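You operate a simulated robot arm through the tools that you are given. There is no shell and no other tool.

You are at the controls of a simulated robot arm. One attempt, no reset.

JOB
Dry the wet can in the tunnel and stand it on the tunnel's roof.
Fine: use the tunnel's dryer, off again; carriage back at load; the other cans stay. Set down upright: what you pick out.

It is judged by the outcome, as a careful person would: the job done as asked, and still so three seconds after it is handed in. It fails if anything else is knocked over, pushed out of place, dropped, spilled or broken.

ROBOT AND FRAMES
A 6-joint arm with a two-finger parallel gripper, fixed in place. Base frame: the origin is at the foot of the arm, x ahead of it, y to its left, z up. Readings come in mm, rad, newtons and seconds.
With the tool pointing down near the work surface it reaches from about 100 to 440 mm from the base axis. Its first joint turns from -2.007 to 2.007 rad. Payload 3.43 kg.
The tool frame sits at the grasp point between the pads (the TCP): z along the fingers, y along the line on which they close. The tips reach 34 mm beyond it. The gripper opens to 128 mm. The fingers are 24 mm wide and 12 mm thick; the gripper's body (48 by 130 mm) begins 96 mm behind the TCP.
Orientation is that of the tool frame in the base frame, as a unit quaternion [x, y, z, w]. With the fingers straight down and closing along the base's y, the tool's x points along the base's -x, its y along +y and its z along -z.

CONTROLS
- The arm moves only by the tool step_arm. Its argument "deltas" is a list of rows, each a list of 7 numbers: the shift along the tool's x, y, z in units of 400 mm (1.0 is 400 mm), then the turn, a rotation vector about the tool's x, y, z in units of 90 degrees (1.0 is 90 degrees), then the gripper command, from -1 (fully open) to 1 (shut), values between in proportion. In form: [[dx, dy, dz, wx, wy, wz, hand], ...]. A call has 1 to 20 rows; each row is the pose to reach, as a shift and turn from the pose commanded when the call began, along the tool's axes at that moment. A call with a number of a shift or a turn outside -1 to 1 is refused whole. A row lasts 0.2 s, in which the tool goes at most 50 mm and 0.15 rad; a call with a longer step from one row to the next is refused whole, and so is a gripper value outside its range. A pose out of reach is approached as far as the arm can. The call stops where the force on the tool passes 40 N (or 10 N more than at its start, if that is more) or the arm is blocked; 0.2 s more then pass. The fingers move at their own pace (about 153 mm/s each) and stop on an object; they squeeze with about 33 N. The grip force told is the motor's: it shows also when the fingers shut on nothing. Time passes only in rows, and 0.2 s behind the last, so rows that repeat a pose let the fingers close. It gives the time, the measured TCP pose, the force on the tool (base axes), the opening and the grip force at its end, in the units of the frame above (readings bear some noise), with the torque about the TCP (base axes, N m) and any sound that the robot's microphone picked up, and new pictures: "show" is both (left out), scene, wrist or none.
- Cameras (640 x 400 px; columns grow to the right, rows downward): "scene" is fixed at [50.7, -499.1, 1439.8]; the picture's right is [0.93, -0.36, 0.00], its down [-0.12, -0.31, -0.94] and it looks along [0.34, 0.88, -0.33] (base axes); focal length 322 px, centre (320, 200). "wrist" rides on the gripper at [76, -11, -160] in the tool frame; the picture's right is [0.15, 0.99, 0.00], its down [-0.88, 0.13, -0.46] and it looks along [-0.45, 0.07, 0.89] (tool axes); focal length 234 px, centre (320, 200). There is no depth. A picture from a camera that has moved, and an enlarged one, comes with that camera's place and axes in the base frame and with its lens.
- raise_lower(by): slides the trunk up (or, below 0, down) by that many mm; the arm rides with it, the base frame stays. It gives what a move gives, with no picture.
- close_up(camera, box): a new picture of the part [left, top, right, bottom] of that camera's present view, enlarged. No time passes.
- finish_job(): hands the job in; it is judged then, once.

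Places have to be worked out from the pictures, the camera data and where the tool is seen. Open the gripper and draw the arm clear of the work before you hand the job in, unless the task says otherwise.

The tools are called after ">>>" by a JSON object that holds its "name" and its "arguments". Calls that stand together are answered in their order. step_arm: Moves the arm, as the interface text tells. Its arguments: {"type":"object","properties":{"deltas":{"type":"array"},"show":{"type":"string","enum":["both","scene","wrist","none"]}},"required":["deltas"]} The other tools are called the same way: raise_lower (by) slides the trunk up or down; close_up (camera, box) takes an enlarged picture of a part of a camera's view; finish_job () hands the job in.

At the start:

```text
t: 0.0
position: [308.3, 215.0, 1394.3]
orientation: [0.0, 1.0, 0.0, 0.0]
force: [-0.2, 0.2, -0.1]
wrist_torque: [0.0, 0.02, 0.01]
width: 128.0
grip_force: 0.0
trunk travel left (down, up): [-900.0, 90.0]
```

scene: 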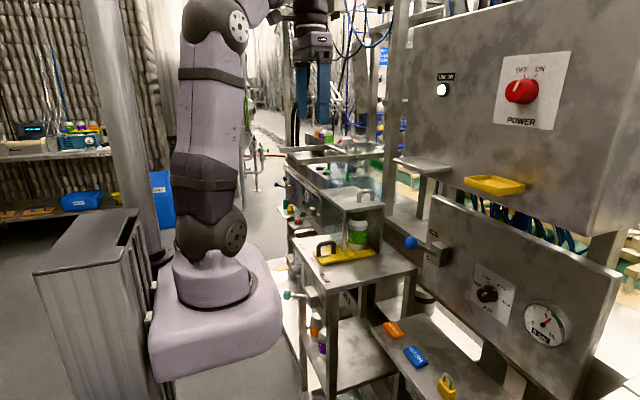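
wrist: 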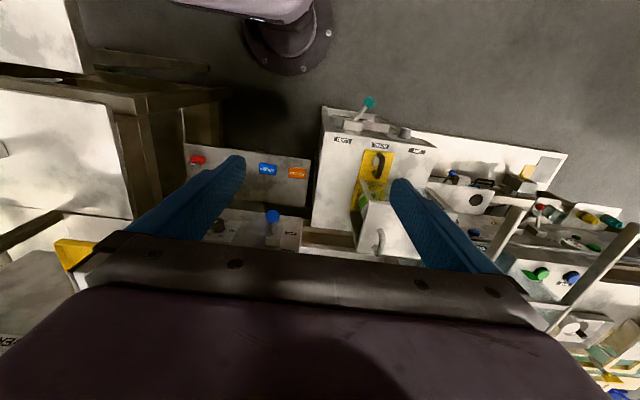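

The pictures show a bench with a small tunnel, a yellow carriage holding a can, and panels with levers and knobs. I look at enlarged views before moving.

>>> {"name": "close_up", "arguments": {"camera": "scene", "box": [270, 130, 430, 230]}}

>>> {"name": "close_up", "arguments": {"camera": "scene", "box": [270, 220, 430, 320]}}

>>> {"name": "close_up", "arguments": {"camera": "scene", "box": [400, 180, 620, 380]}}

>>> {"name": "close_up", "arguments": {"camera": "wrist", "box": [300, 90, 460, 190]}}

>>> {"name": "close_up", "arguments": {"camera": "wrist", "box": [180, 130, 340, 260]}}

>>> {"name": "close_up", "arguments": {"camera": "scene", "box": [280, 280, 400, 400]}}

```text
4.00 times, centred on (350, 180) of scene
camera zoom: at [50.7, -499.1, 1439.8], right [0.93, -0.36, 0.0], down [-0.12, -0.31, -0.94], along [0.34, 0.88, -0.33], focal length 1290 px, centre (200, 280)
```

zoom: 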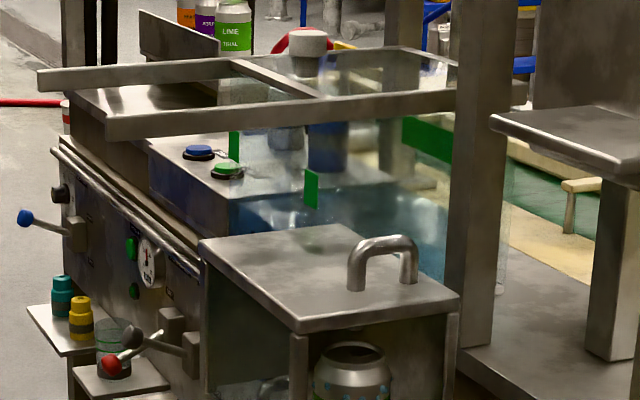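

```text
4.00 times, centred on (350, 270) of scene
camera zoom: at [50.7, -499.1, 1439.8], right [0.93, -0.36, 0.0], down [-0.12, -0.31, -0.94], along [0.34, 0.88, -0.33], focal length 1290 px, centre (200, -80)
```

zoom: 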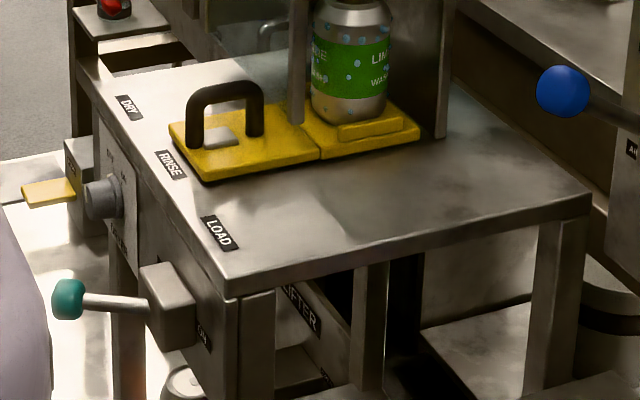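

```text
2.00 times, centred on (510, 280) of scene
camera zoom: at [50.7, -499.1, 1439.8], right [0.93, -0.36, 0.0], down [-0.12, -0.31, -0.94], along [0.34, 0.88, -0.33], focal length 645 px, centre (-60, 40)
```

zoom: 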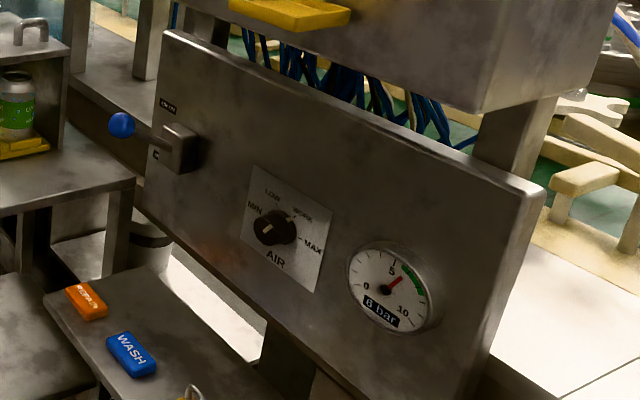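

```text
4.00 times, centred on (380, 140) of wrist
camera zoom: at [231.4, 201.6, 1553.6], right [-0.15, 0.99, 0.0], down [0.88, 0.13, 0.46], along [0.45, 0.07, -0.89], focal length 937 px, centre (80, 440)
```

zoom: 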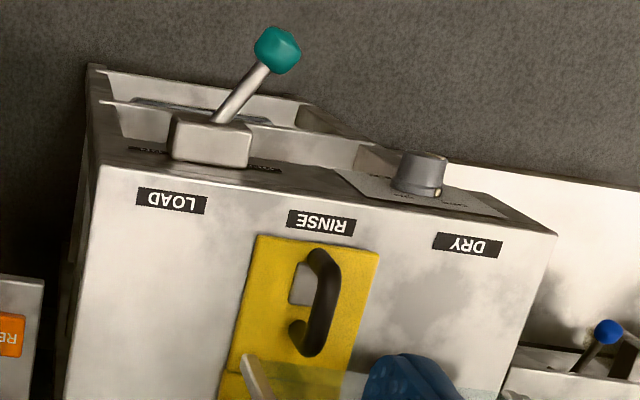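

```text
3.08 times, centred on (260, 195) of wrist
camera zoom: at [231.4, 201.6, 1553.6], right [-0.15, 0.99, 0.0], down [0.88, 0.13, 0.46], along [0.45, 0.07, -0.89], focal length 720 px, centre (505, 215)
```

zoom: 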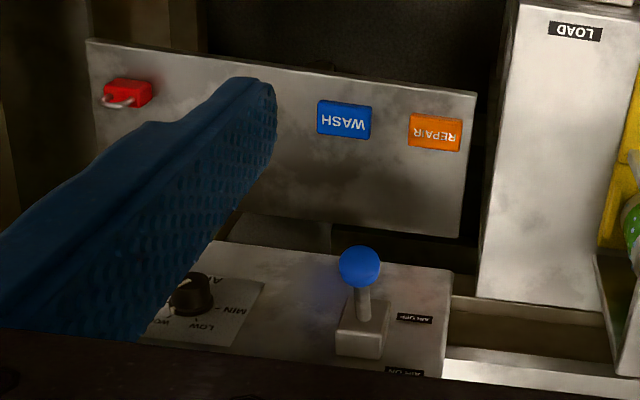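

```text
3.33 times, centred on (340, 340) of scene
camera zoom: at [50.7, -499.1, 1439.8], right [0.93, -0.36, 0.0], down [-0.12, -0.31, -0.94], along [0.34, 0.88, -0.33], focal length 1075 px, centre (253, -267)
```

zoom: 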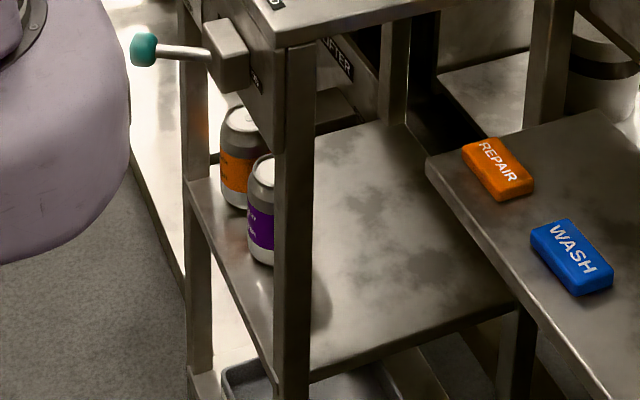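

Both views put the table top at z≈890, with the labels LOAD/RINSE/DRY at y≈289/397/506 and x≈369, and the carriage now at RINSE. I lower the trunk part way for a better look at the front panel and the controls.

>>> {"name": "raise_lower", "arguments": {"by": -150}}

```text
t: 1.8
position: [307.3, 214.9, 1244.5]
orientation: [0.0, 1.0, 0.001, -0.001]
force: [0.1, 0.3, 0.2]
wrist_torque: [0.0, 0.02, 0.01]
width: 128.0
grip_force: 0.0
trunk travel left (down, up): [-750.0, 240.0]
```

The trunk went down cleanly. I take pictures from here without moving.

>>> {"name": "step_arm", "arguments": {"deltas": [[0, 0, 0, 0, 0, 0, -1]], "show": "both"}}

>>> {"name": "close_up", "arguments": {"camera": "wrist", "box": [300, 60, 500, 185]}}

>>> {"name": "close_up", "arguments": {"camera": "wrist", "box": [440, 80, 640, 260]}}

```text
t: 2.1
position: [307.9, 214.0, 1244.2]
orientation: [0.0, 1.0, 0.001, 0.0]
force: [-0.2, 0.0, 0.4]
wrist_torque: [0.01, 0.03, 0.02]
width: 127.9
grip_force: 0.1
trunk travel left (down, up): [-750.0, 240.0]
camera wrist: at [231.4, 201.6, 1403.6], right [-0.15, 0.99, 0.0], down [0.88, 0.13, 0.46], along [0.45, 0.07, -0.89], focal length 234 px, centre (320, 200)
```

scene: 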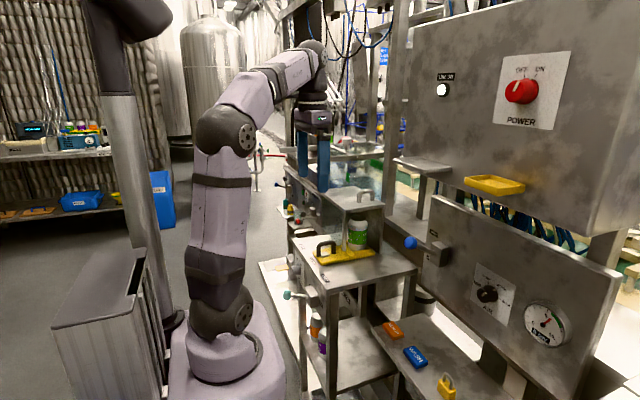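
wrist: 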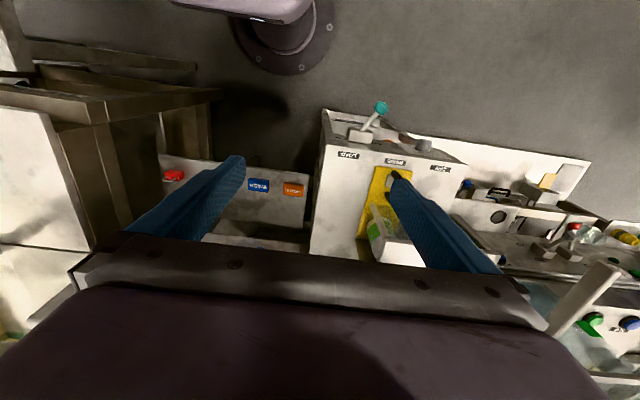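

```text
3.20 times, centred on (400, 122) of wrist
camera zoom: at [231.4, 201.6, 1403.6], right [-0.15, 0.99, 0.0], down [0.88, 0.13, 0.46], along [0.45, 0.07, -0.89], focal length 749 px, centre (64, 448)
```

zoom: 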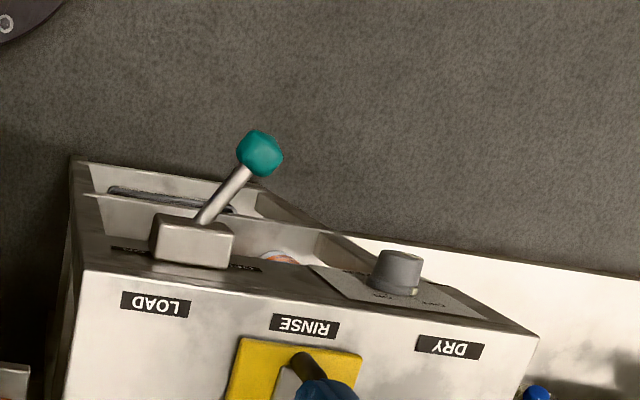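

```text
2.22 times, centred on (540, 170) of wrist
camera zoom: at [231.4, 201.6, 1403.6], right [-0.15, 0.99, 0.0], down [0.88, 0.13, 0.46], along [0.45, 0.07, -0.89], focal length 520 px, centre (-169, 267)
```

zoom: 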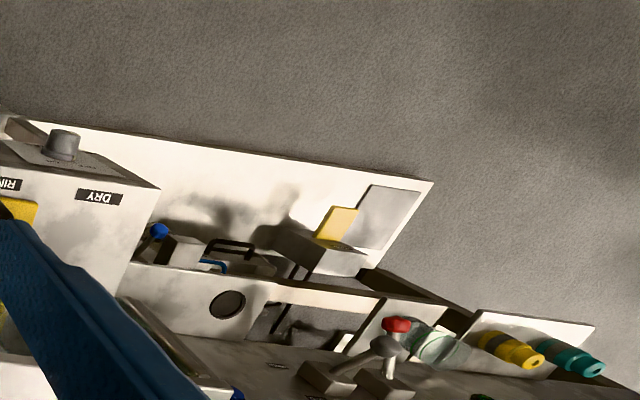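

The controls I can see are a teal lever and a grey knob on the table's front face, and these need a straight-on look. I lower the trunk further, then tilt the tool forward so the wrist camera looks at the front panel.

>>> {"name": "raise_lower", "arguments": {"by": -150}}

>>> {"name": "step_arm", "arguments": {"deltas": [[0.05, 0, 0.03, 0, -0.08, 0, -1], [0.1, 0, 0.07, 0, -0.16, 0, -1], [0.15, 0, 0.11, 0, -0.24, 0, -1], [0.2, 0, 0.15, 0, -0.32, 0, -1], [0.22, 0, 0.2, 0, -0.4, 0, -1], [0.22, 0, 0.25, 0, -0.48, 0, -1]], "show": "both"}}

```text
t: 3.9
position: [306.6, 214.7, 1094.1]
orientation: [-0.001, 1.0, 0.0, 0.0]
force: [-0.3, 0.0, 0.5]
wrist_torque: [0.01, 0.01, -0.02]
width: 128.0
grip_force: 0.0
trunk travel left (down, up): [-600.0, 390.0]
```

```text
t: 5.3
position: [215.6, 244.2, 989.9]
orientation: [0.0, 0.929, 0.0, 0.37]
force: [0.2, 0.3, 1.0]
wrist_torque: [0.01, 0.03, -0.01]
width: 127.9
grip_force: 0.1
out of reach, approached as far as the arm can: row 3, 4, 5, 6
trunk travel left (down, up): [-600.0, 390.0]
camera wrist: at [52.1, 231.5, 1054.4], right [-0.11, 0.99, -0.1], down [0.33, 0.13, 0.94], along [0.94, 0.07, -0.34], focal length 234 px, centre (320, 200)
```

scene: 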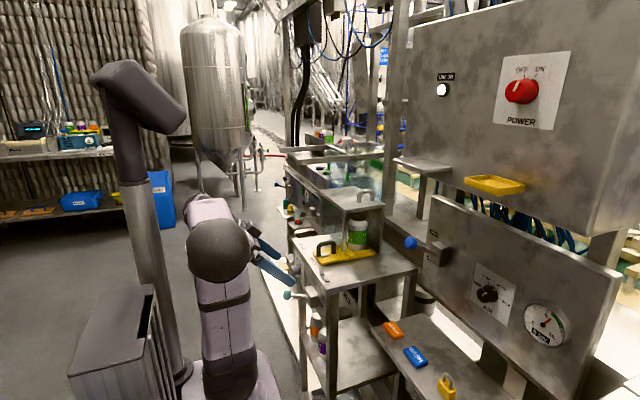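
wrist: 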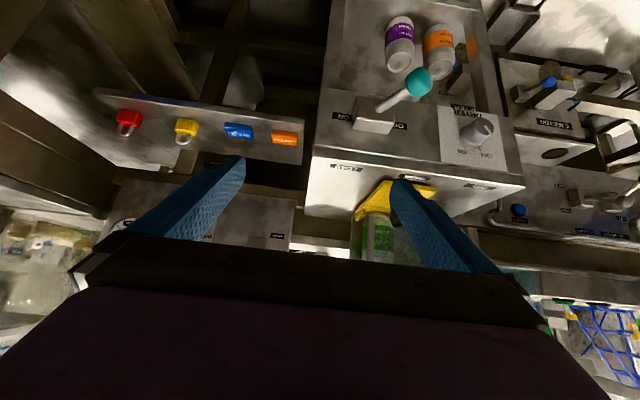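

Now the front panel is in view (upside down). I zoom in on the teal lever and the grey knob.

>>> {"name": "close_up", "arguments": {"camera": "wrist", "box": [310, 60, 530, 200]}}

>>> {"name": "close_up", "arguments": {"camera": "wrist", "box": [430, 95, 530, 165]}}

>>> {"name": "close_up", "arguments": {"camera": "wrist", "box": [480, 50, 640, 240]}}

>>> {"name": "close_up", "arguments": {"camera": "wrist", "box": [300, 170, 420, 270]}}

>>> {"name": "close_up", "arguments": {"camera": "scene", "box": [270, 170, 430, 270]}}

```text
2.86 times, centred on (420, 130) of wrist
camera zoom: at [52.1, 231.5, 1054.4], right [-0.11, 0.99, -0.1], down [0.33, 0.13, 0.94], along [0.94, 0.07, -0.34], focal length 669 px, centre (34, 400)
```

zoom: 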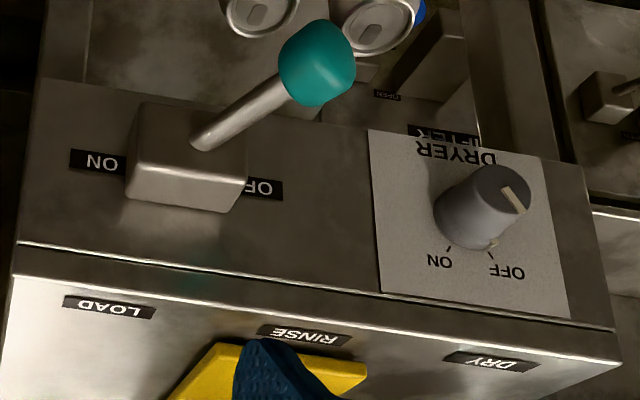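

```text
5.71 times, centred on (480, 130) of wrist
camera zoom: at [52.1, 231.5, 1054.4], right [-0.11, 0.99, -0.1], down [0.33, 0.13, 0.94], along [0.94, 0.07, -0.34], focal length 1338 px, centre (-594, 600)
```

zoom: 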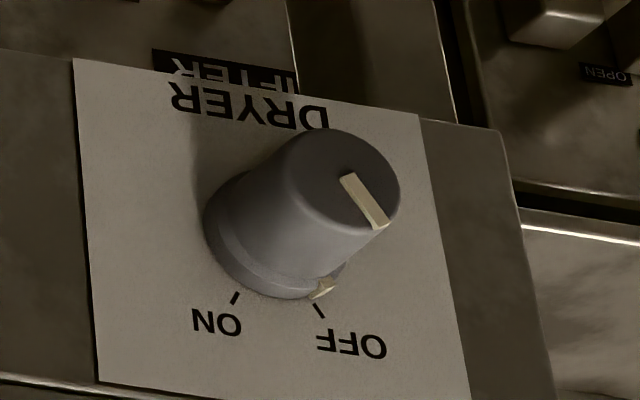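

```text
2.11 times, centred on (560, 145) of wrist
camera zoom: at [52.1, 231.5, 1054.4], right [-0.11, 0.99, -0.1], down [0.33, 0.13, 0.94], along [0.94, 0.07, -0.34], focal length 493 px, centre (-185, 316)
```

zoom: 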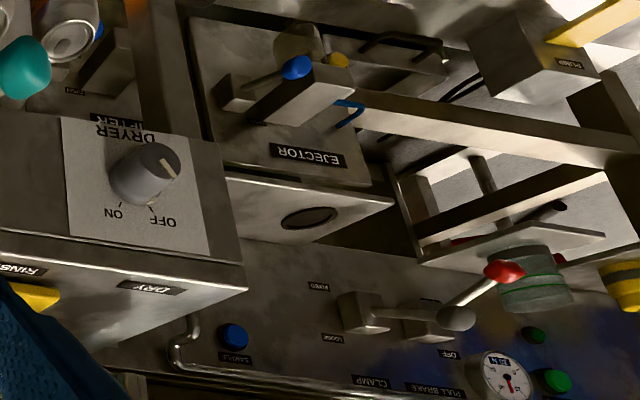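

```text
4.00 times, centred on (360, 220) of wrist
camera zoom: at [52.1, 231.5, 1054.4], right [-0.11, 0.99, -0.1], down [0.33, 0.13, 0.94], along [0.94, 0.07, -0.34], focal length 937 px, centre (160, 120)
```

zoom: 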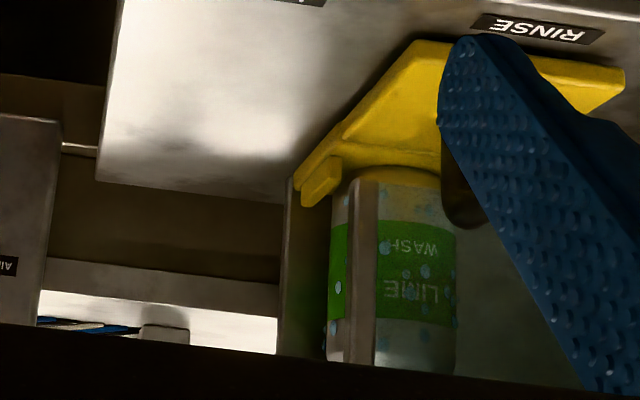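

```text
4.00 times, centred on (350, 220) of scene
camera zoom: at [50.7, -499.1, 1439.8], right [0.93, -0.36, 0.0], down [-0.12, -0.31, -0.94], along [0.34, 0.88, -0.33], focal length 1290 px, centre (200, 120)
```

zoom: 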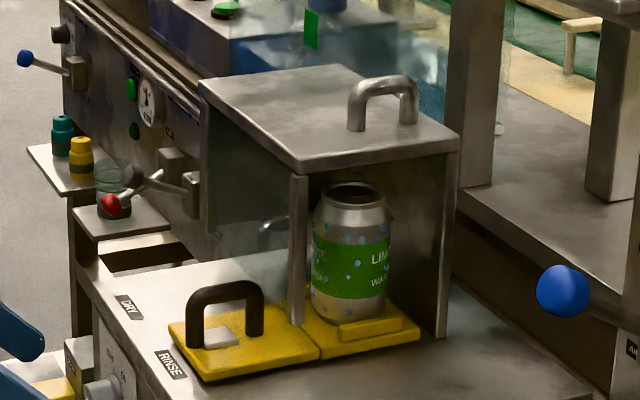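

The grey knob is the DRYER switch, now at OFF, and the teal lever is on its OFF side. I estimate the knob at (335,500,803), the carriage handle at (425,~400,940), the can at (546,420) inside the tunnel, and the roof top at z≈1065. I raise the trunk and move for a clear look at the carriage handle.

>>> {"name": "raise_lower", "arguments": {"by": 150}}

>>> {"name": "step_arm", "arguments": {"deltas": [[-0.01, 0.08, 0.05, 0, 0, 0, -1], [-0.02, 0.16, 0.1, 0, 0, 0, -1], [-0.03, 0.24, 0.15, 0, 0, 0, -1], [-0.04, 0.32, 0.2, 0, 0, 0, -1], [-0.051, 0.39, 0.255, 0, 0, 0, -1]], "show": "both"}}

```text
t: 7.0
position: [215.4, 244.2, 1141.1]
orientation: [0.001, 0.93, -0.001, 0.368]
force: [-0.1, 0.3, -0.3]
wrist_torque: [-0.03, 0.03, 0.02]
width: 128.2
grip_force: 0.1
trunk travel left (down, up): [-750.0, 240.0]
```

```text
t: 8.2
position: [302.9, 400.1, 1077.0]
orientation: [0.002, 0.93, -0.002, 0.367]
force: [0.3, 0.4, 0.5]
wrist_torque: [-0.04, 0.03, -0.02]
width: 128.0
grip_force: 0.1
trunk travel left (down, up): [-750.0, 240.0]
camera wrist: at [138.2, 388.6, 1141.6], right [-0.1, 0.99, -0.1], down [0.33, 0.13, 0.93], along [0.94, 0.06, -0.34], focal length 234 px, centre (320, 200)
```

scene: 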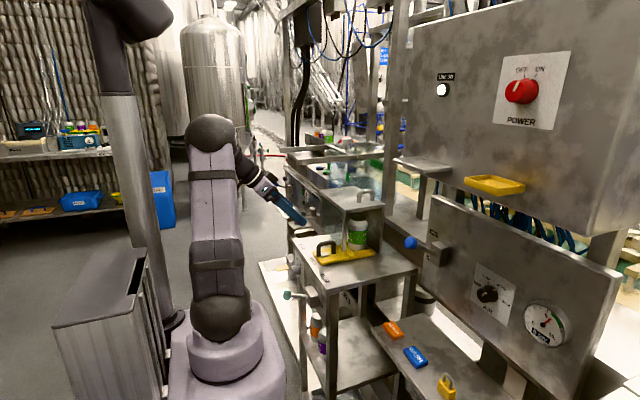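
wrist: 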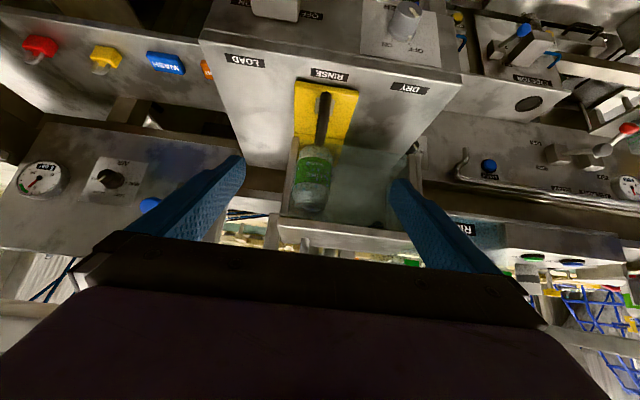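

This view shows the carriage, tunnel and can well. I zoom in for measurements.

>>> {"name": "close_up", "arguments": {"camera": "wrist", "box": [260, 60, 460, 185]}}

>>> {"name": "close_up", "arguments": {"camera": "wrist", "box": [260, 140, 440, 260]}}

>>> {"name": "close_up", "arguments": {"camera": "wrist", "box": [200, 0, 460, 110]}}

>>> {"name": "close_up", "arguments": {"camera": "wrist", "box": [0, 100, 250, 260]}}

```text
3.20 times, centred on (360, 122) of wrist
camera zoom: at [138.2, 388.6, 1141.6], right [-0.1, 0.99, -0.1], down [0.33, 0.13, 0.93], along [0.94, 0.06, -0.34], focal length 749 px, centre (192, 448)
```

zoom: 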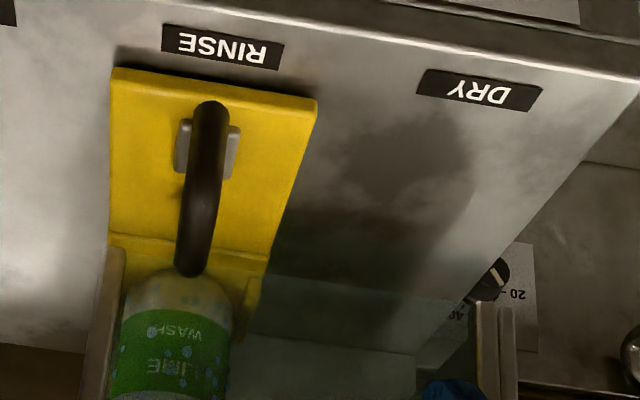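

```text
3.33 times, centred on (350, 200) of wrist
camera zoom: at [138.2, 388.6, 1141.6], right [-0.1, 0.99, -0.1], down [0.33, 0.13, 0.93], along [0.94, 0.06, -0.34], focal length 781 px, centre (220, 200)
```

zoom: 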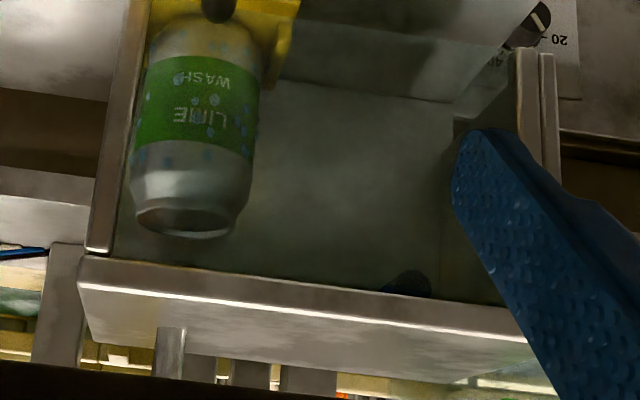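

```text
2.46 times, centred on (330, 55) of wrist
camera zoom: at [138.2, 388.6, 1141.6], right [-0.1, 0.99, -0.1], down [0.33, 0.13, 0.93], along [0.94, 0.06, -0.34], focal length 576 px, centre (295, 557)
```

zoom: 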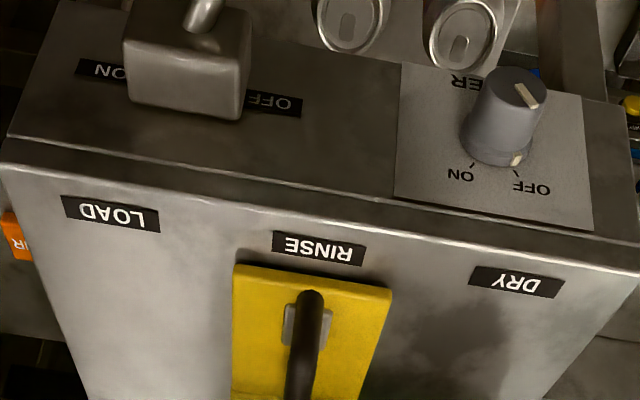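

```text
2.50 times, centred on (125, 180) of wrist
camera zoom: at [138.2, 388.6, 1141.6], right [-0.1, 0.99, -0.1], down [0.33, 0.13, 0.93], along [0.94, 0.06, -0.34], focal length 585 px, centre (808, 250)
```

zoom: 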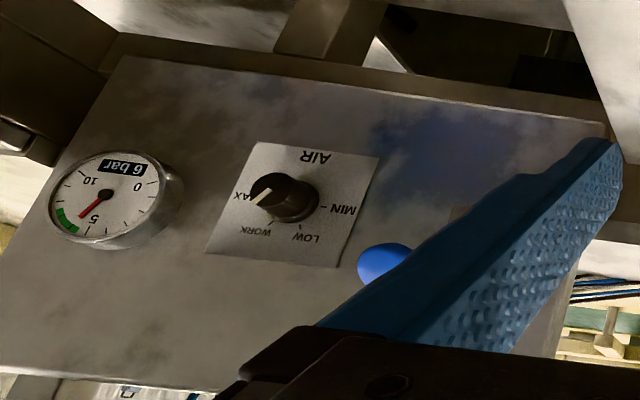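

From this view the handle's bar runs along x from about 388 to 445, at y≈397 and z≈945, and the labels are at y≈291, 397 and 505. I move to a pre-grasp about 55 mm short of the bar with the fingers partly closed.

>>> {"name": "step_arm", "arguments": {"deltas": [[0.01, -0.003, 0.08, 0, 0, 0, 0.0], [0.02, -0.006, 0.16, 0, 0, 0, 0.1], [0.029, -0.0075, 0.24, 0, 0, 0, 0.1]], "show": "both"}}

>>> {"name": "close_up", "arguments": {"camera": "wrist", "box": [240, 60, 440, 260]}}

>>> {"name": "close_up", "arguments": {"camera": "scene", "box": [270, 180, 430, 280]}}

```text
t: 9.1
position: [361.4, 398.0, 1000.5]
orientation: [0.0, 0.93, -0.002, 0.368]
force: [0.0, -0.3, 0.1]
wrist_torque: [-0.01, 0.02, -0.05]
width: 57.6
grip_force: 0.0
trunk travel left (down, up): [-750.0, 240.0]
camera wrist: at [196.3, 385.6, 1065.4], right [-0.1, 0.99, -0.1], down [0.33, 0.13, 0.93], along [0.94, 0.06, -0.34], focal length 234 px, centre (320, 200)
```

scene: 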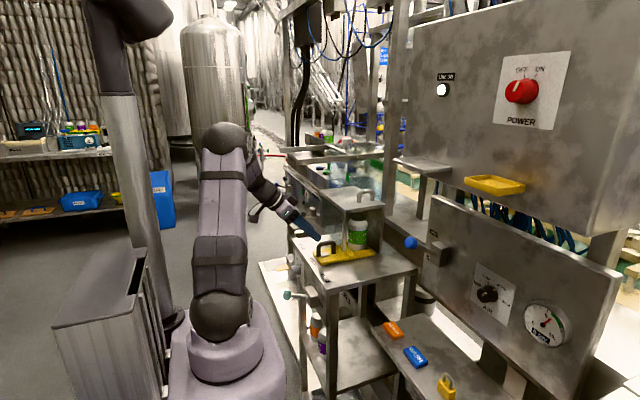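
wrist: 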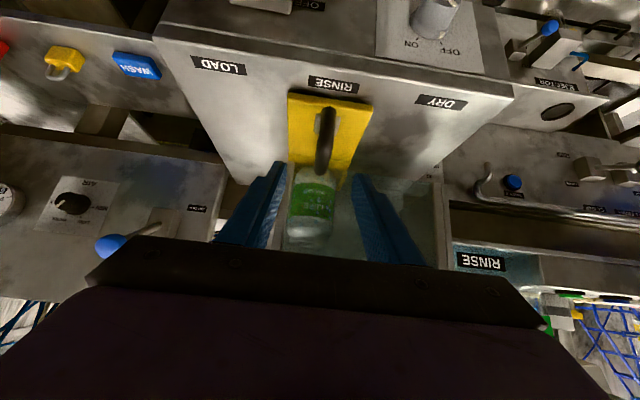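

```text
2.00 times, centred on (340, 160) of wrist
camera zoom: at [196.3, 385.6, 1065.4], right [-0.1, 0.99, -0.1], down [0.33, 0.13, 0.93], along [0.94, 0.06, -0.34], focal length 468 px, centre (280, 280)
```

zoom: 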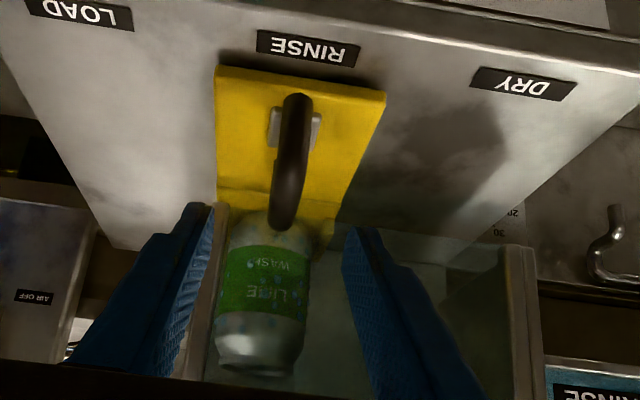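

```text
4.00 times, centred on (350, 230) of scene
camera zoom: at [50.7, -499.1, 1439.8], right [0.93, -0.36, 0.0], down [-0.12, -0.31, -0.94], along [0.34, 0.88, -0.33], focal length 1290 px, centre (200, 80)
```

zoom: 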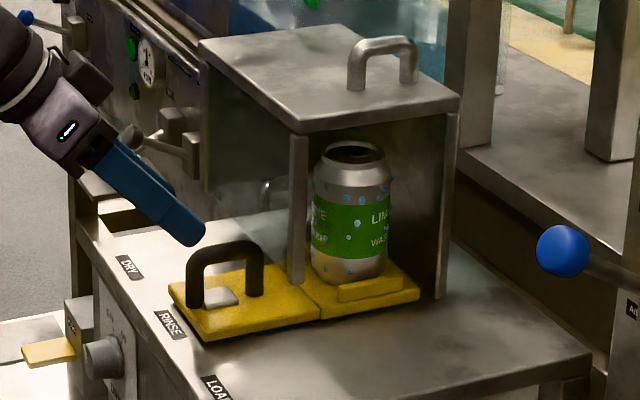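

The handle lies centred between the fingers and along the tool axis. I advance about 58 mm and close on the bar.

>>> {"name": "step_arm", "arguments": {"deltas": [[0, 0, 0.05, 0, 0, 0, 0.1], [0, 0, 0.1, 0, 0, 0, 0.1], [0, 0, 0.145, 0, 0, 0, 0.1], [0, 0, 0.145, 0, 0, 0, 0.1]], "show": "both"}}

>>> {"name": "close_up", "arguments": {"camera": "wrist", "box": [240, 60, 440, 260]}}

>>> {"name": "close_up", "arguments": {"camera": "scene", "box": [270, 180, 430, 280]}}

```text
t: 10.1
position: [399.7, 397.7, 960.6]
orientation: [0.001, 0.93, -0.001, 0.368]
force: [0.2, -0.1, 0.2]
wrist_torque: [0.02, 0.02, 0.0]
width: 57.2
grip_force: 0.0
trunk travel left (down, up): [-750.0, 240.0]
camera wrist: at [234.3, 384.6, 1024.7], right [-0.1, 0.99, -0.1], down [0.33, 0.13, 0.93], along [0.94, 0.06, -0.34], focal length 234 px, centre (320, 200)
```

scene: 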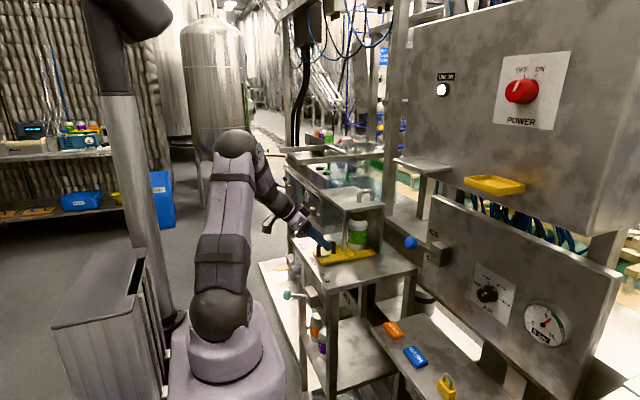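
wrist: 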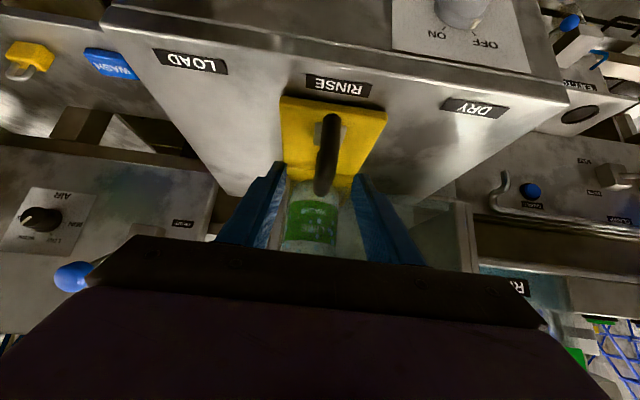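

```text
2.00 times, centred on (340, 160) of wrist
camera zoom: at [234.3, 384.6, 1024.7], right [-0.1, 0.99, -0.1], down [0.33, 0.13, 0.93], along [0.94, 0.06, -0.34], focal length 468 px, centre (280, 280)
```

zoom: 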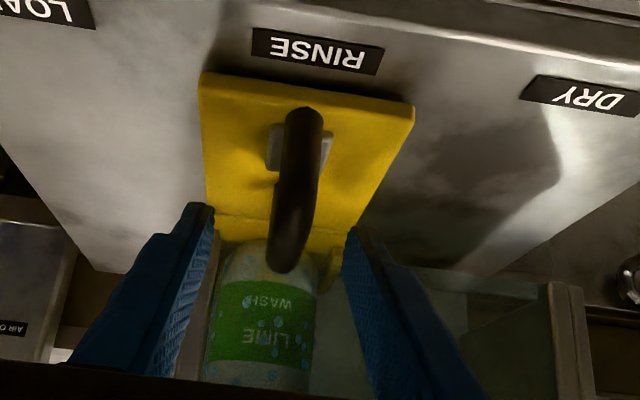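

```text
4.00 times, centred on (350, 230) of scene
camera zoom: at [50.7, -499.1, 1439.8], right [0.93, -0.36, 0.0], down [-0.12, -0.31, -0.94], along [0.34, 0.88, -0.33], focal length 1290 px, centre (200, 80)
```

zoom: 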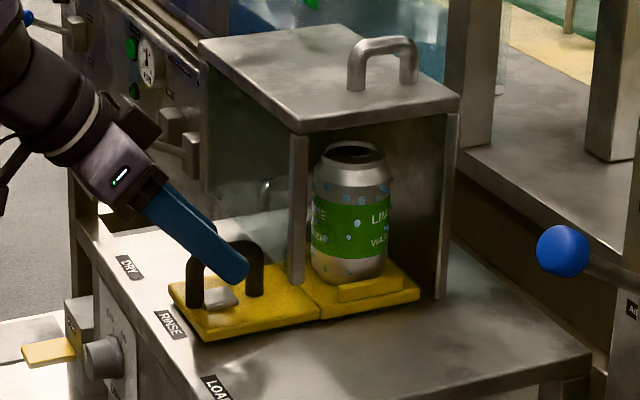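

The fingers straddle the bar with the tips just past it. I go 8 mm further and close on it.

>>> {"name": "step_arm", "arguments": {"deltas": [[0, 0, 0.02, 0, 0, 0, 0.1], [0, 0, 0.02, 0, 0, 0, 0.6], [0, 0, 0.02, 0, 0, 0, 1], [0, 0, 0.02, 0, 0, 0, 1]], "show": "scene"}}

```text
t: 11.1
position: [405.2, 396.6, 953.8]
orientation: [0.0, 0.93, -0.001, 0.369]
force: [1.2, 0.8, -2.0]
wrist_torque: [0.03, -0.57, 0.37]
width: 15.9
grip_force: 45.0
trunk travel left (down, up): [-750.0, 240.0]
```

scene: 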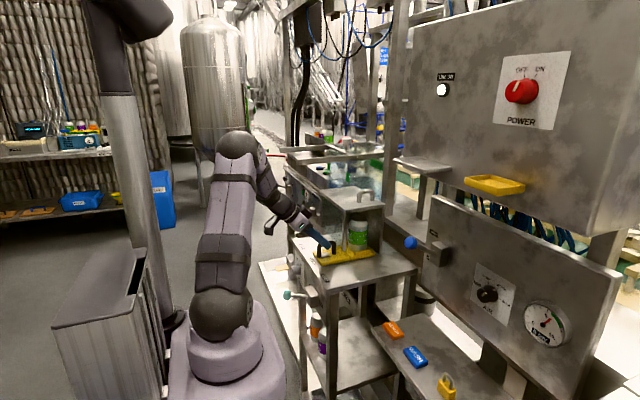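

The bar is gripped (16 mm thick). I slide the carriage gently 24 mm towards DRY and watch the force.

>>> {"name": "step_arm", "arguments": {"deltas": [[0, 0.01, 0, 0, 0, 0, 1], [0, 0.02, 0, 0, 0, 0, 1], [0, 0.03, 0, 0, 0, 0, 1], [0, 0.045, 0, 0, 0, 0, 1], [0, 0.06, 0, 0, 0, 0, 1]], "show": "scene"}}

>>> {"name": "close_up", "arguments": {"camera": "scene", "box": [270, 180, 430, 280]}}

```text
t: 12.2
position: [405.7, 421.0, 954.3]
orientation: [0.001, 0.93, -0.002, 0.368]
force: [3.8, -0.2, 1.8]
wrist_torque: [0.13, -0.01, 0.35]
width: 15.7
grip_force: 45.0
trunk travel left (down, up): [-750.0, 240.0]
```

scene: 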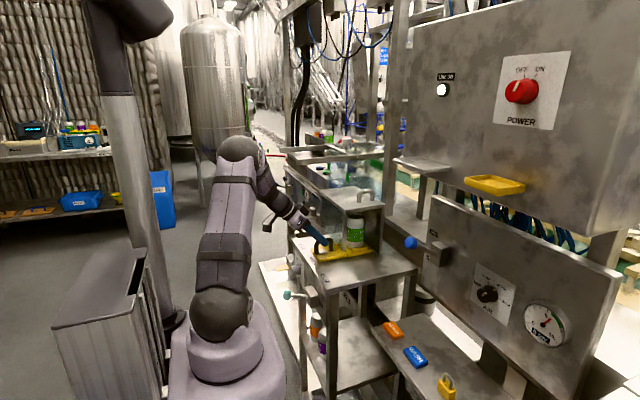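

```text
4.00 times, centred on (350, 230) of scene
camera zoom: at [50.7, -499.1, 1439.8], right [0.93, -0.36, 0.0], down [-0.12, -0.31, -0.94], along [0.34, 0.88, -0.33], focal length 1290 px, centre (200, 80)
```

zoom: 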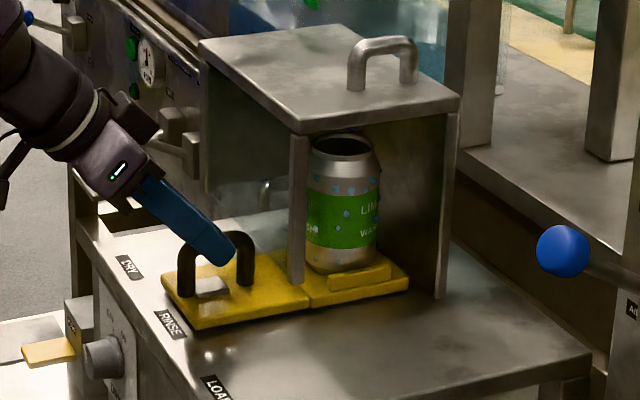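

The carriage slides easily with the can upright. I continue to the DRY label at y≈505.

>>> {"name": "step_arm", "arguments": {"deltas": [[0, 0.01, 0, 0, 0, 0, 1], [0, 0.03, 0, 0, 0, 0, 1], [0, 0.05, 0, 0, 0, 0, 1], [0, 0.07, 0, 0, 0, 0, 1], [0, 0.09, 0, 0, 0, 0, 1], [0, 0.11, 0, 0, 0, 0, 1], [0, 0.13, 0, 0, 0, 0, 1], [0, 0.15, 0, 0, 0, 0, 1], [0, 0.17, 0, 0, 0, 0, 1], [0, 0.19, 0, 0, 0, 0, 1], [0, 0.2, 0, 0, 0, 0, 1], [0, 0.21, 0, 0, 0, 0, 1], [0, 0.21, 0, 0, 0, 0, 1]], "show": "both"}}

>>> {"name": "close_up", "arguments": {"camera": "scene", "box": [270, 180, 430, 280]}}

>>> {"name": "close_up", "arguments": {"camera": "wrist", "box": [220, 60, 440, 260]}}

```text
t: 15.1
position: [404.5, 502.2, 954.0]
orientation: [0.0, 0.93, -0.002, 0.368]
force: [2.8, 0.1, -0.3]
wrist_torque: [0.0, 0.06, 0.36]
width: 16.1
grip_force: 44.8
trunk travel left (down, up): [-750.0, 240.0]
camera wrist: at [240.3, 491.2, 1018.5], right [-0.1, 0.99, -0.1], down [0.33, 0.13, 0.93], along [0.94, 0.06, -0.34], focal length 234 px, centre (320, 200)
```

scene: 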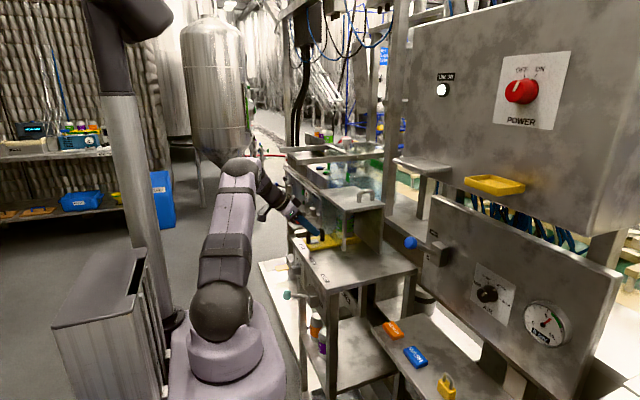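
wrist: 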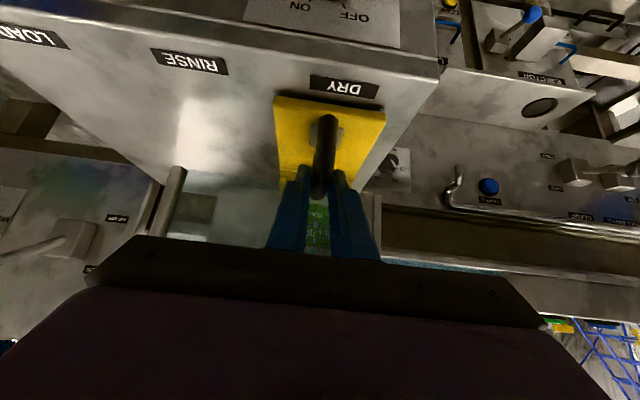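

```text
4.00 times, centred on (350, 230) of scene
camera zoom: at [50.7, -499.1, 1439.8], right [0.93, -0.36, 0.0], down [-0.12, -0.31, -0.94], along [0.34, 0.88, -0.33], focal length 1290 px, centre (200, 80)
```

zoom: 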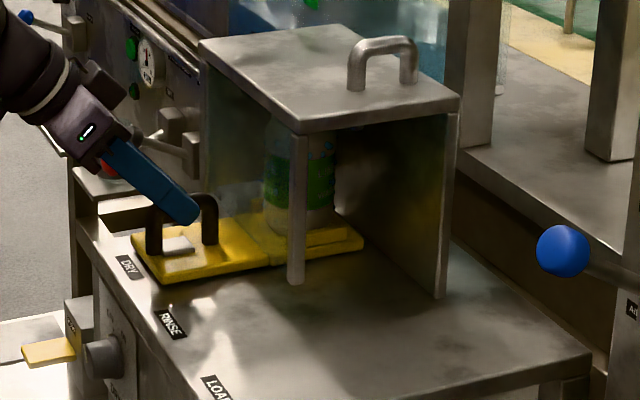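

```text
2.00 times, centred on (330, 160) of wrist
camera zoom: at [240.3, 491.2, 1018.5], right [-0.1, 0.99, -0.1], down [0.33, 0.13, 0.93], along [0.94, 0.06, -0.34], focal length 468 px, centre (300, 280)
```

zoom: 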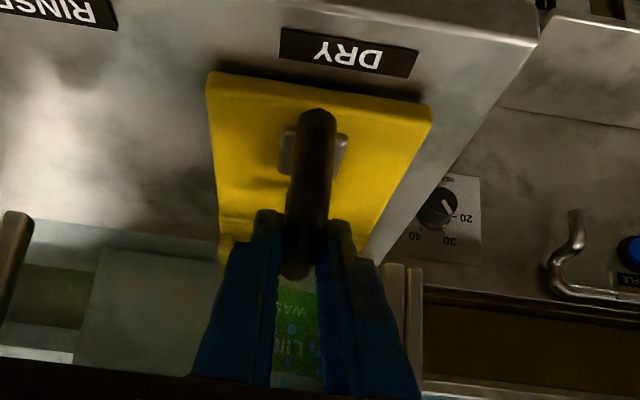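

The carriage is almost exactly at the DRY label, with the handle at y≈502 and the label at ≈506. I nudge it 3 mm further and check for a stop.

>>> {"name": "step_arm", "arguments": {"deltas": [[0, 0.004, 0, 0, 0, 0, 1], [0, 0.008, 0, 0, 0, 0, 1], [0, 0.008, 0, 0, 0, 0, 1]], "show": "wrist"}}

>>> {"name": "close_up", "arguments": {"camera": "wrist", "box": [220, 60, 440, 260]}}

```text
t: 15.8
position: [403.5, 506.5, 954.6]
orientation: [0.001, 0.93, -0.001, 0.368]
force: [2.9, 1.0, 3.2]
wrist_torque: [0.03, 1.03, 0.4]
width: 15.8
grip_force: 44.6
trunk travel left (down, up): [-750.0, 240.0]
camera wrist: at [240.3, 494.3, 1018.4], right [-0.1, 0.99, -0.1], down [0.33, 0.13, 0.93], along [0.94, 0.06, -0.34], focal length 234 px, centre (320, 200)
```

wrist: 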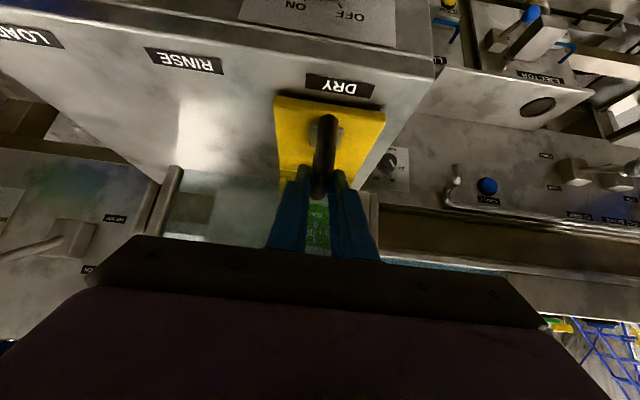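

```text
2.00 times, centred on (330, 160) of wrist
camera zoom: at [240.3, 494.3, 1018.4], right [-0.1, 0.99, -0.1], down [0.33, 0.13, 0.93], along [0.94, 0.06, -0.34], focal length 468 px, centre (300, 280)
```

zoom: 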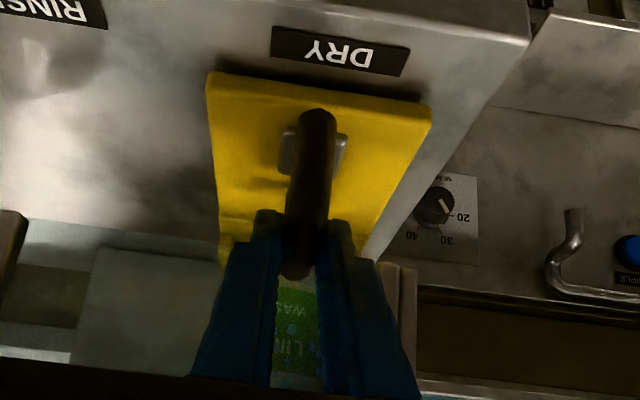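

The carriage is at DRY. I release the handle, draw back along the tool axis, then swing clear of the table edge.

>>> {"name": "step_arm", "arguments": {"deltas": [[0, 0, 0, 0, 0, 0, 0.4], [0, 0, 0, 0, 0, 0, 0.2], [0, 0, -0.05, 0, 0, 0, 0.2], [0, 0, -0.12, 0, 0, 0, 0.2], [0, 0, -0.21, 0, 0, 0, 0.2], [0, 0, -0.3, 0, 0, 0, 0.2], [0.08, -0.005, -0.34, 0, 0, 0, 0.2], [0.17, -0.01, -0.38, 0, 0, 0, 0.2], [0.257, -0.015, -0.398, 0, 0, 0, 0.2]], "show": "both"}}

```text
t: 17.9
position: [220.3, 502.2, 997.8]
orientation: [0.001, 0.929, -0.002, 0.369]
force: [-0.9, -0.2, 0.1]
wrist_torque: [0.01, -0.05, -0.05]
width: 51.0
grip_force: 0.0
trunk travel left (down, up): [-750.0, 240.0]
camera wrist: at [55.6, 489.4, 1062.3], right [-0.1, 0.99, -0.1], down [0.33, 0.13, 0.93], along [0.94, 0.06, -0.34], focal length 234 px, centre (320, 200)
```

scene: 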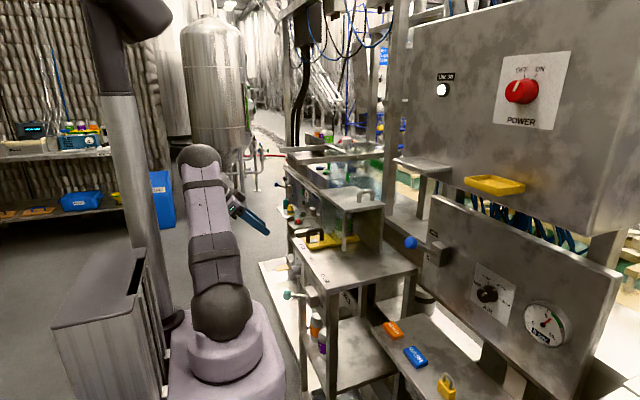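
wrist: 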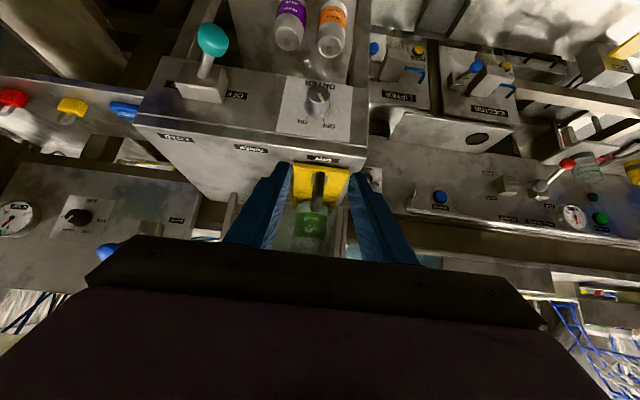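

>>> {"name": "close_up", "arguments": {"camera": "wrist", "box": [270, 70, 370, 145]}}

>>> {"name": "close_up", "arguments": {"camera": "wrist", "box": [260, 130, 380, 260]}}

```text
5.33 times, centred on (320, 108) of wrist
camera zoom: at [55.6, 489.4, 1062.3], right [-0.1, 0.99, -0.1], down [0.33, 0.13, 0.93], along [0.94, 0.06, -0.34], focal length 1249 px, centre (320, 693)
```

zoom: 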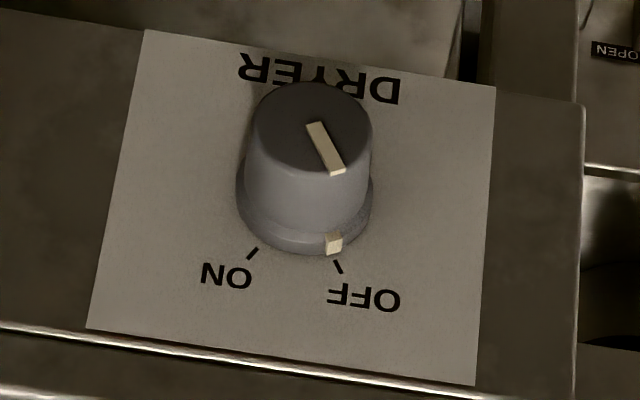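

```text
3.08 times, centred on (320, 195) of wrist
camera zoom: at [55.6, 489.4, 1062.3], right [-0.1, 0.99, -0.1], down [0.33, 0.13, 0.93], along [0.94, 0.06, -0.34], focal length 720 px, centre (320, 215)
```

zoom: 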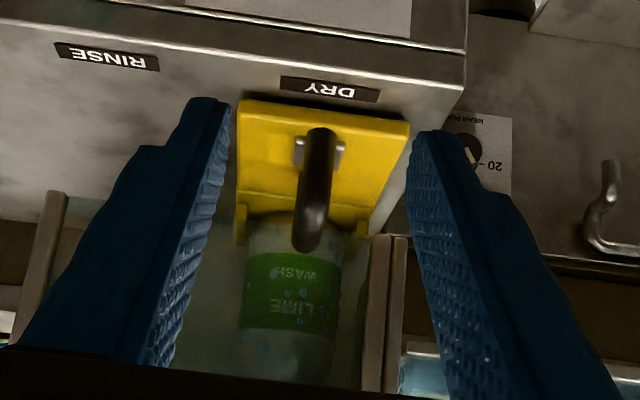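

The knob's axis is at about y≈488, z≈806. Its body is about 34 mm across and spans x≈322–348, and the ON and OFF ticks lie about 28° either side of vertical, so it needs about +57° about +x. I lower the trunk 100 mm and turn the tool horizontal in front of the knob.

>>> {"name": "raise_lower", "arguments": {"by": -100}}

>>> {"name": "step_arm", "arguments": {"deltas": [[0.011, -0.005, 0.035, 0, -0.0745, 0, 0.0], [0.022, -0.01, 0.07, 0, -0.149, 0, 0.0], [0.033, -0.015, 0.105, 0, -0.2235, 0, 0.0], [0.043, -0.02, 0.14, 0, -0.298, 0, 0.0], [0.054, -0.025, 0.175, 0, -0.372, 0, 0.0], [0.065, -0.03, 0.21, 0, -0.447, 0, 0.0], [0.075, -0.035, 0.245, 0, -0.521, 0, 0.0], [0.075, -0.035, 0.245, 0, -0.521, 0, 0.0]], "show": "both"}}

```text
t: 19.2
position: [220.6, 500.9, 897.4]
orientation: [0.001, 0.93, -0.002, 0.367]
force: [-0.6, 0.6, 0.6]
wrist_torque: [0.01, 0.02, -0.03]
width: 51.5
grip_force: 0.0
trunk travel left (down, up): [-650.0, 340.0]
```

```text
t: 21.0
position: [265.5, 486.5, 806.5]
orientation: [0.0, 0.706, -0.001, 0.708]
force: [0.3, 0.5, -0.5]
wrist_torque: [0.0, -0.02, 0.0]
width: 63.6
grip_force: 0.1
trunk travel left (down, up): [-650.0, 340.0]
camera wrist: at [106.4, 474.2, 729.3], right [0.0, 0.99, -0.15], down [-0.46, 0.13, 0.88], along [0.89, 0.07, 0.45], focal length 234 px, centre (320, 200)
```

scene: 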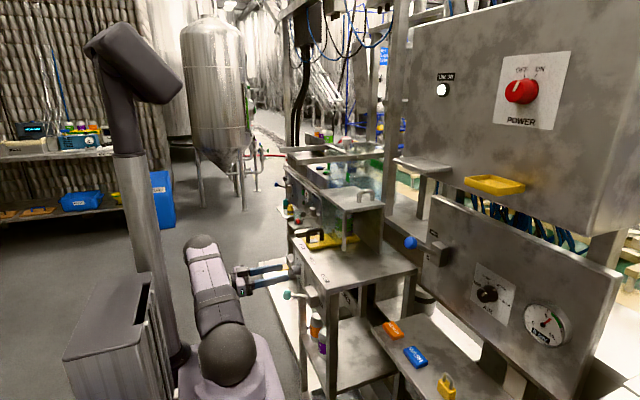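
wrist: 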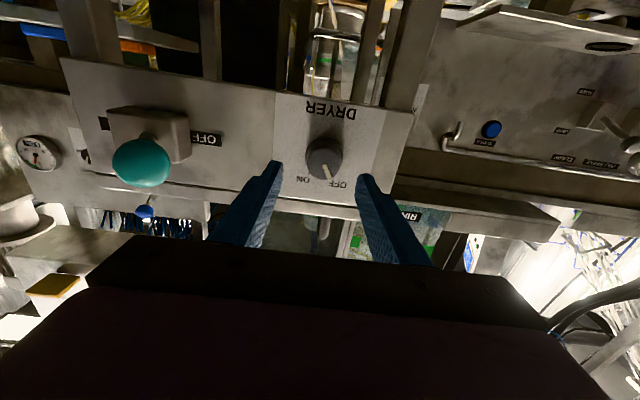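

The tool is horizontal and facing the knob. I zoom in to check the alignment.

>>> {"name": "close_up", "arguments": {"camera": "wrist", "box": [250, 80, 410, 200]}}

>>> {"name": "close_up", "arguments": {"camera": "scene", "box": [220, 230, 340, 310]}}

```text
3.33 times, centred on (330, 140) of wrist
camera zoom: at [106.4, 474.2, 729.3], right [0.0, 0.99, -0.15], down [-0.46, 0.13, 0.88], along [0.89, 0.07, 0.45], focal length 781 px, centre (287, 400)
```

zoom: 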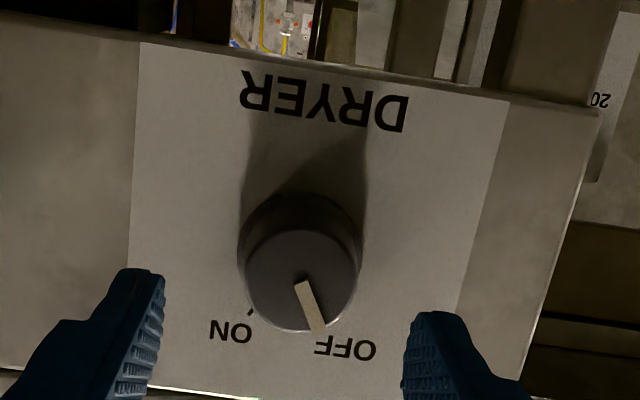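

```text
5.00 times, centred on (280, 270) of scene
camera zoom: at [50.7, -499.1, 1439.8], right [0.93, -0.36, 0.0], down [-0.12, -0.31, -0.94], along [0.34, 0.88, -0.33], focal length 1612 px, centre (520, -150)
```

zoom: 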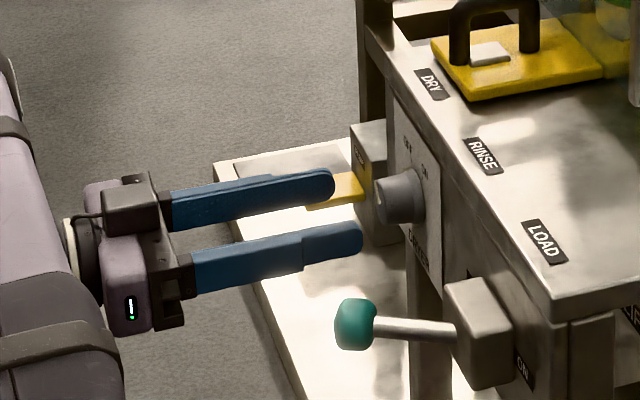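

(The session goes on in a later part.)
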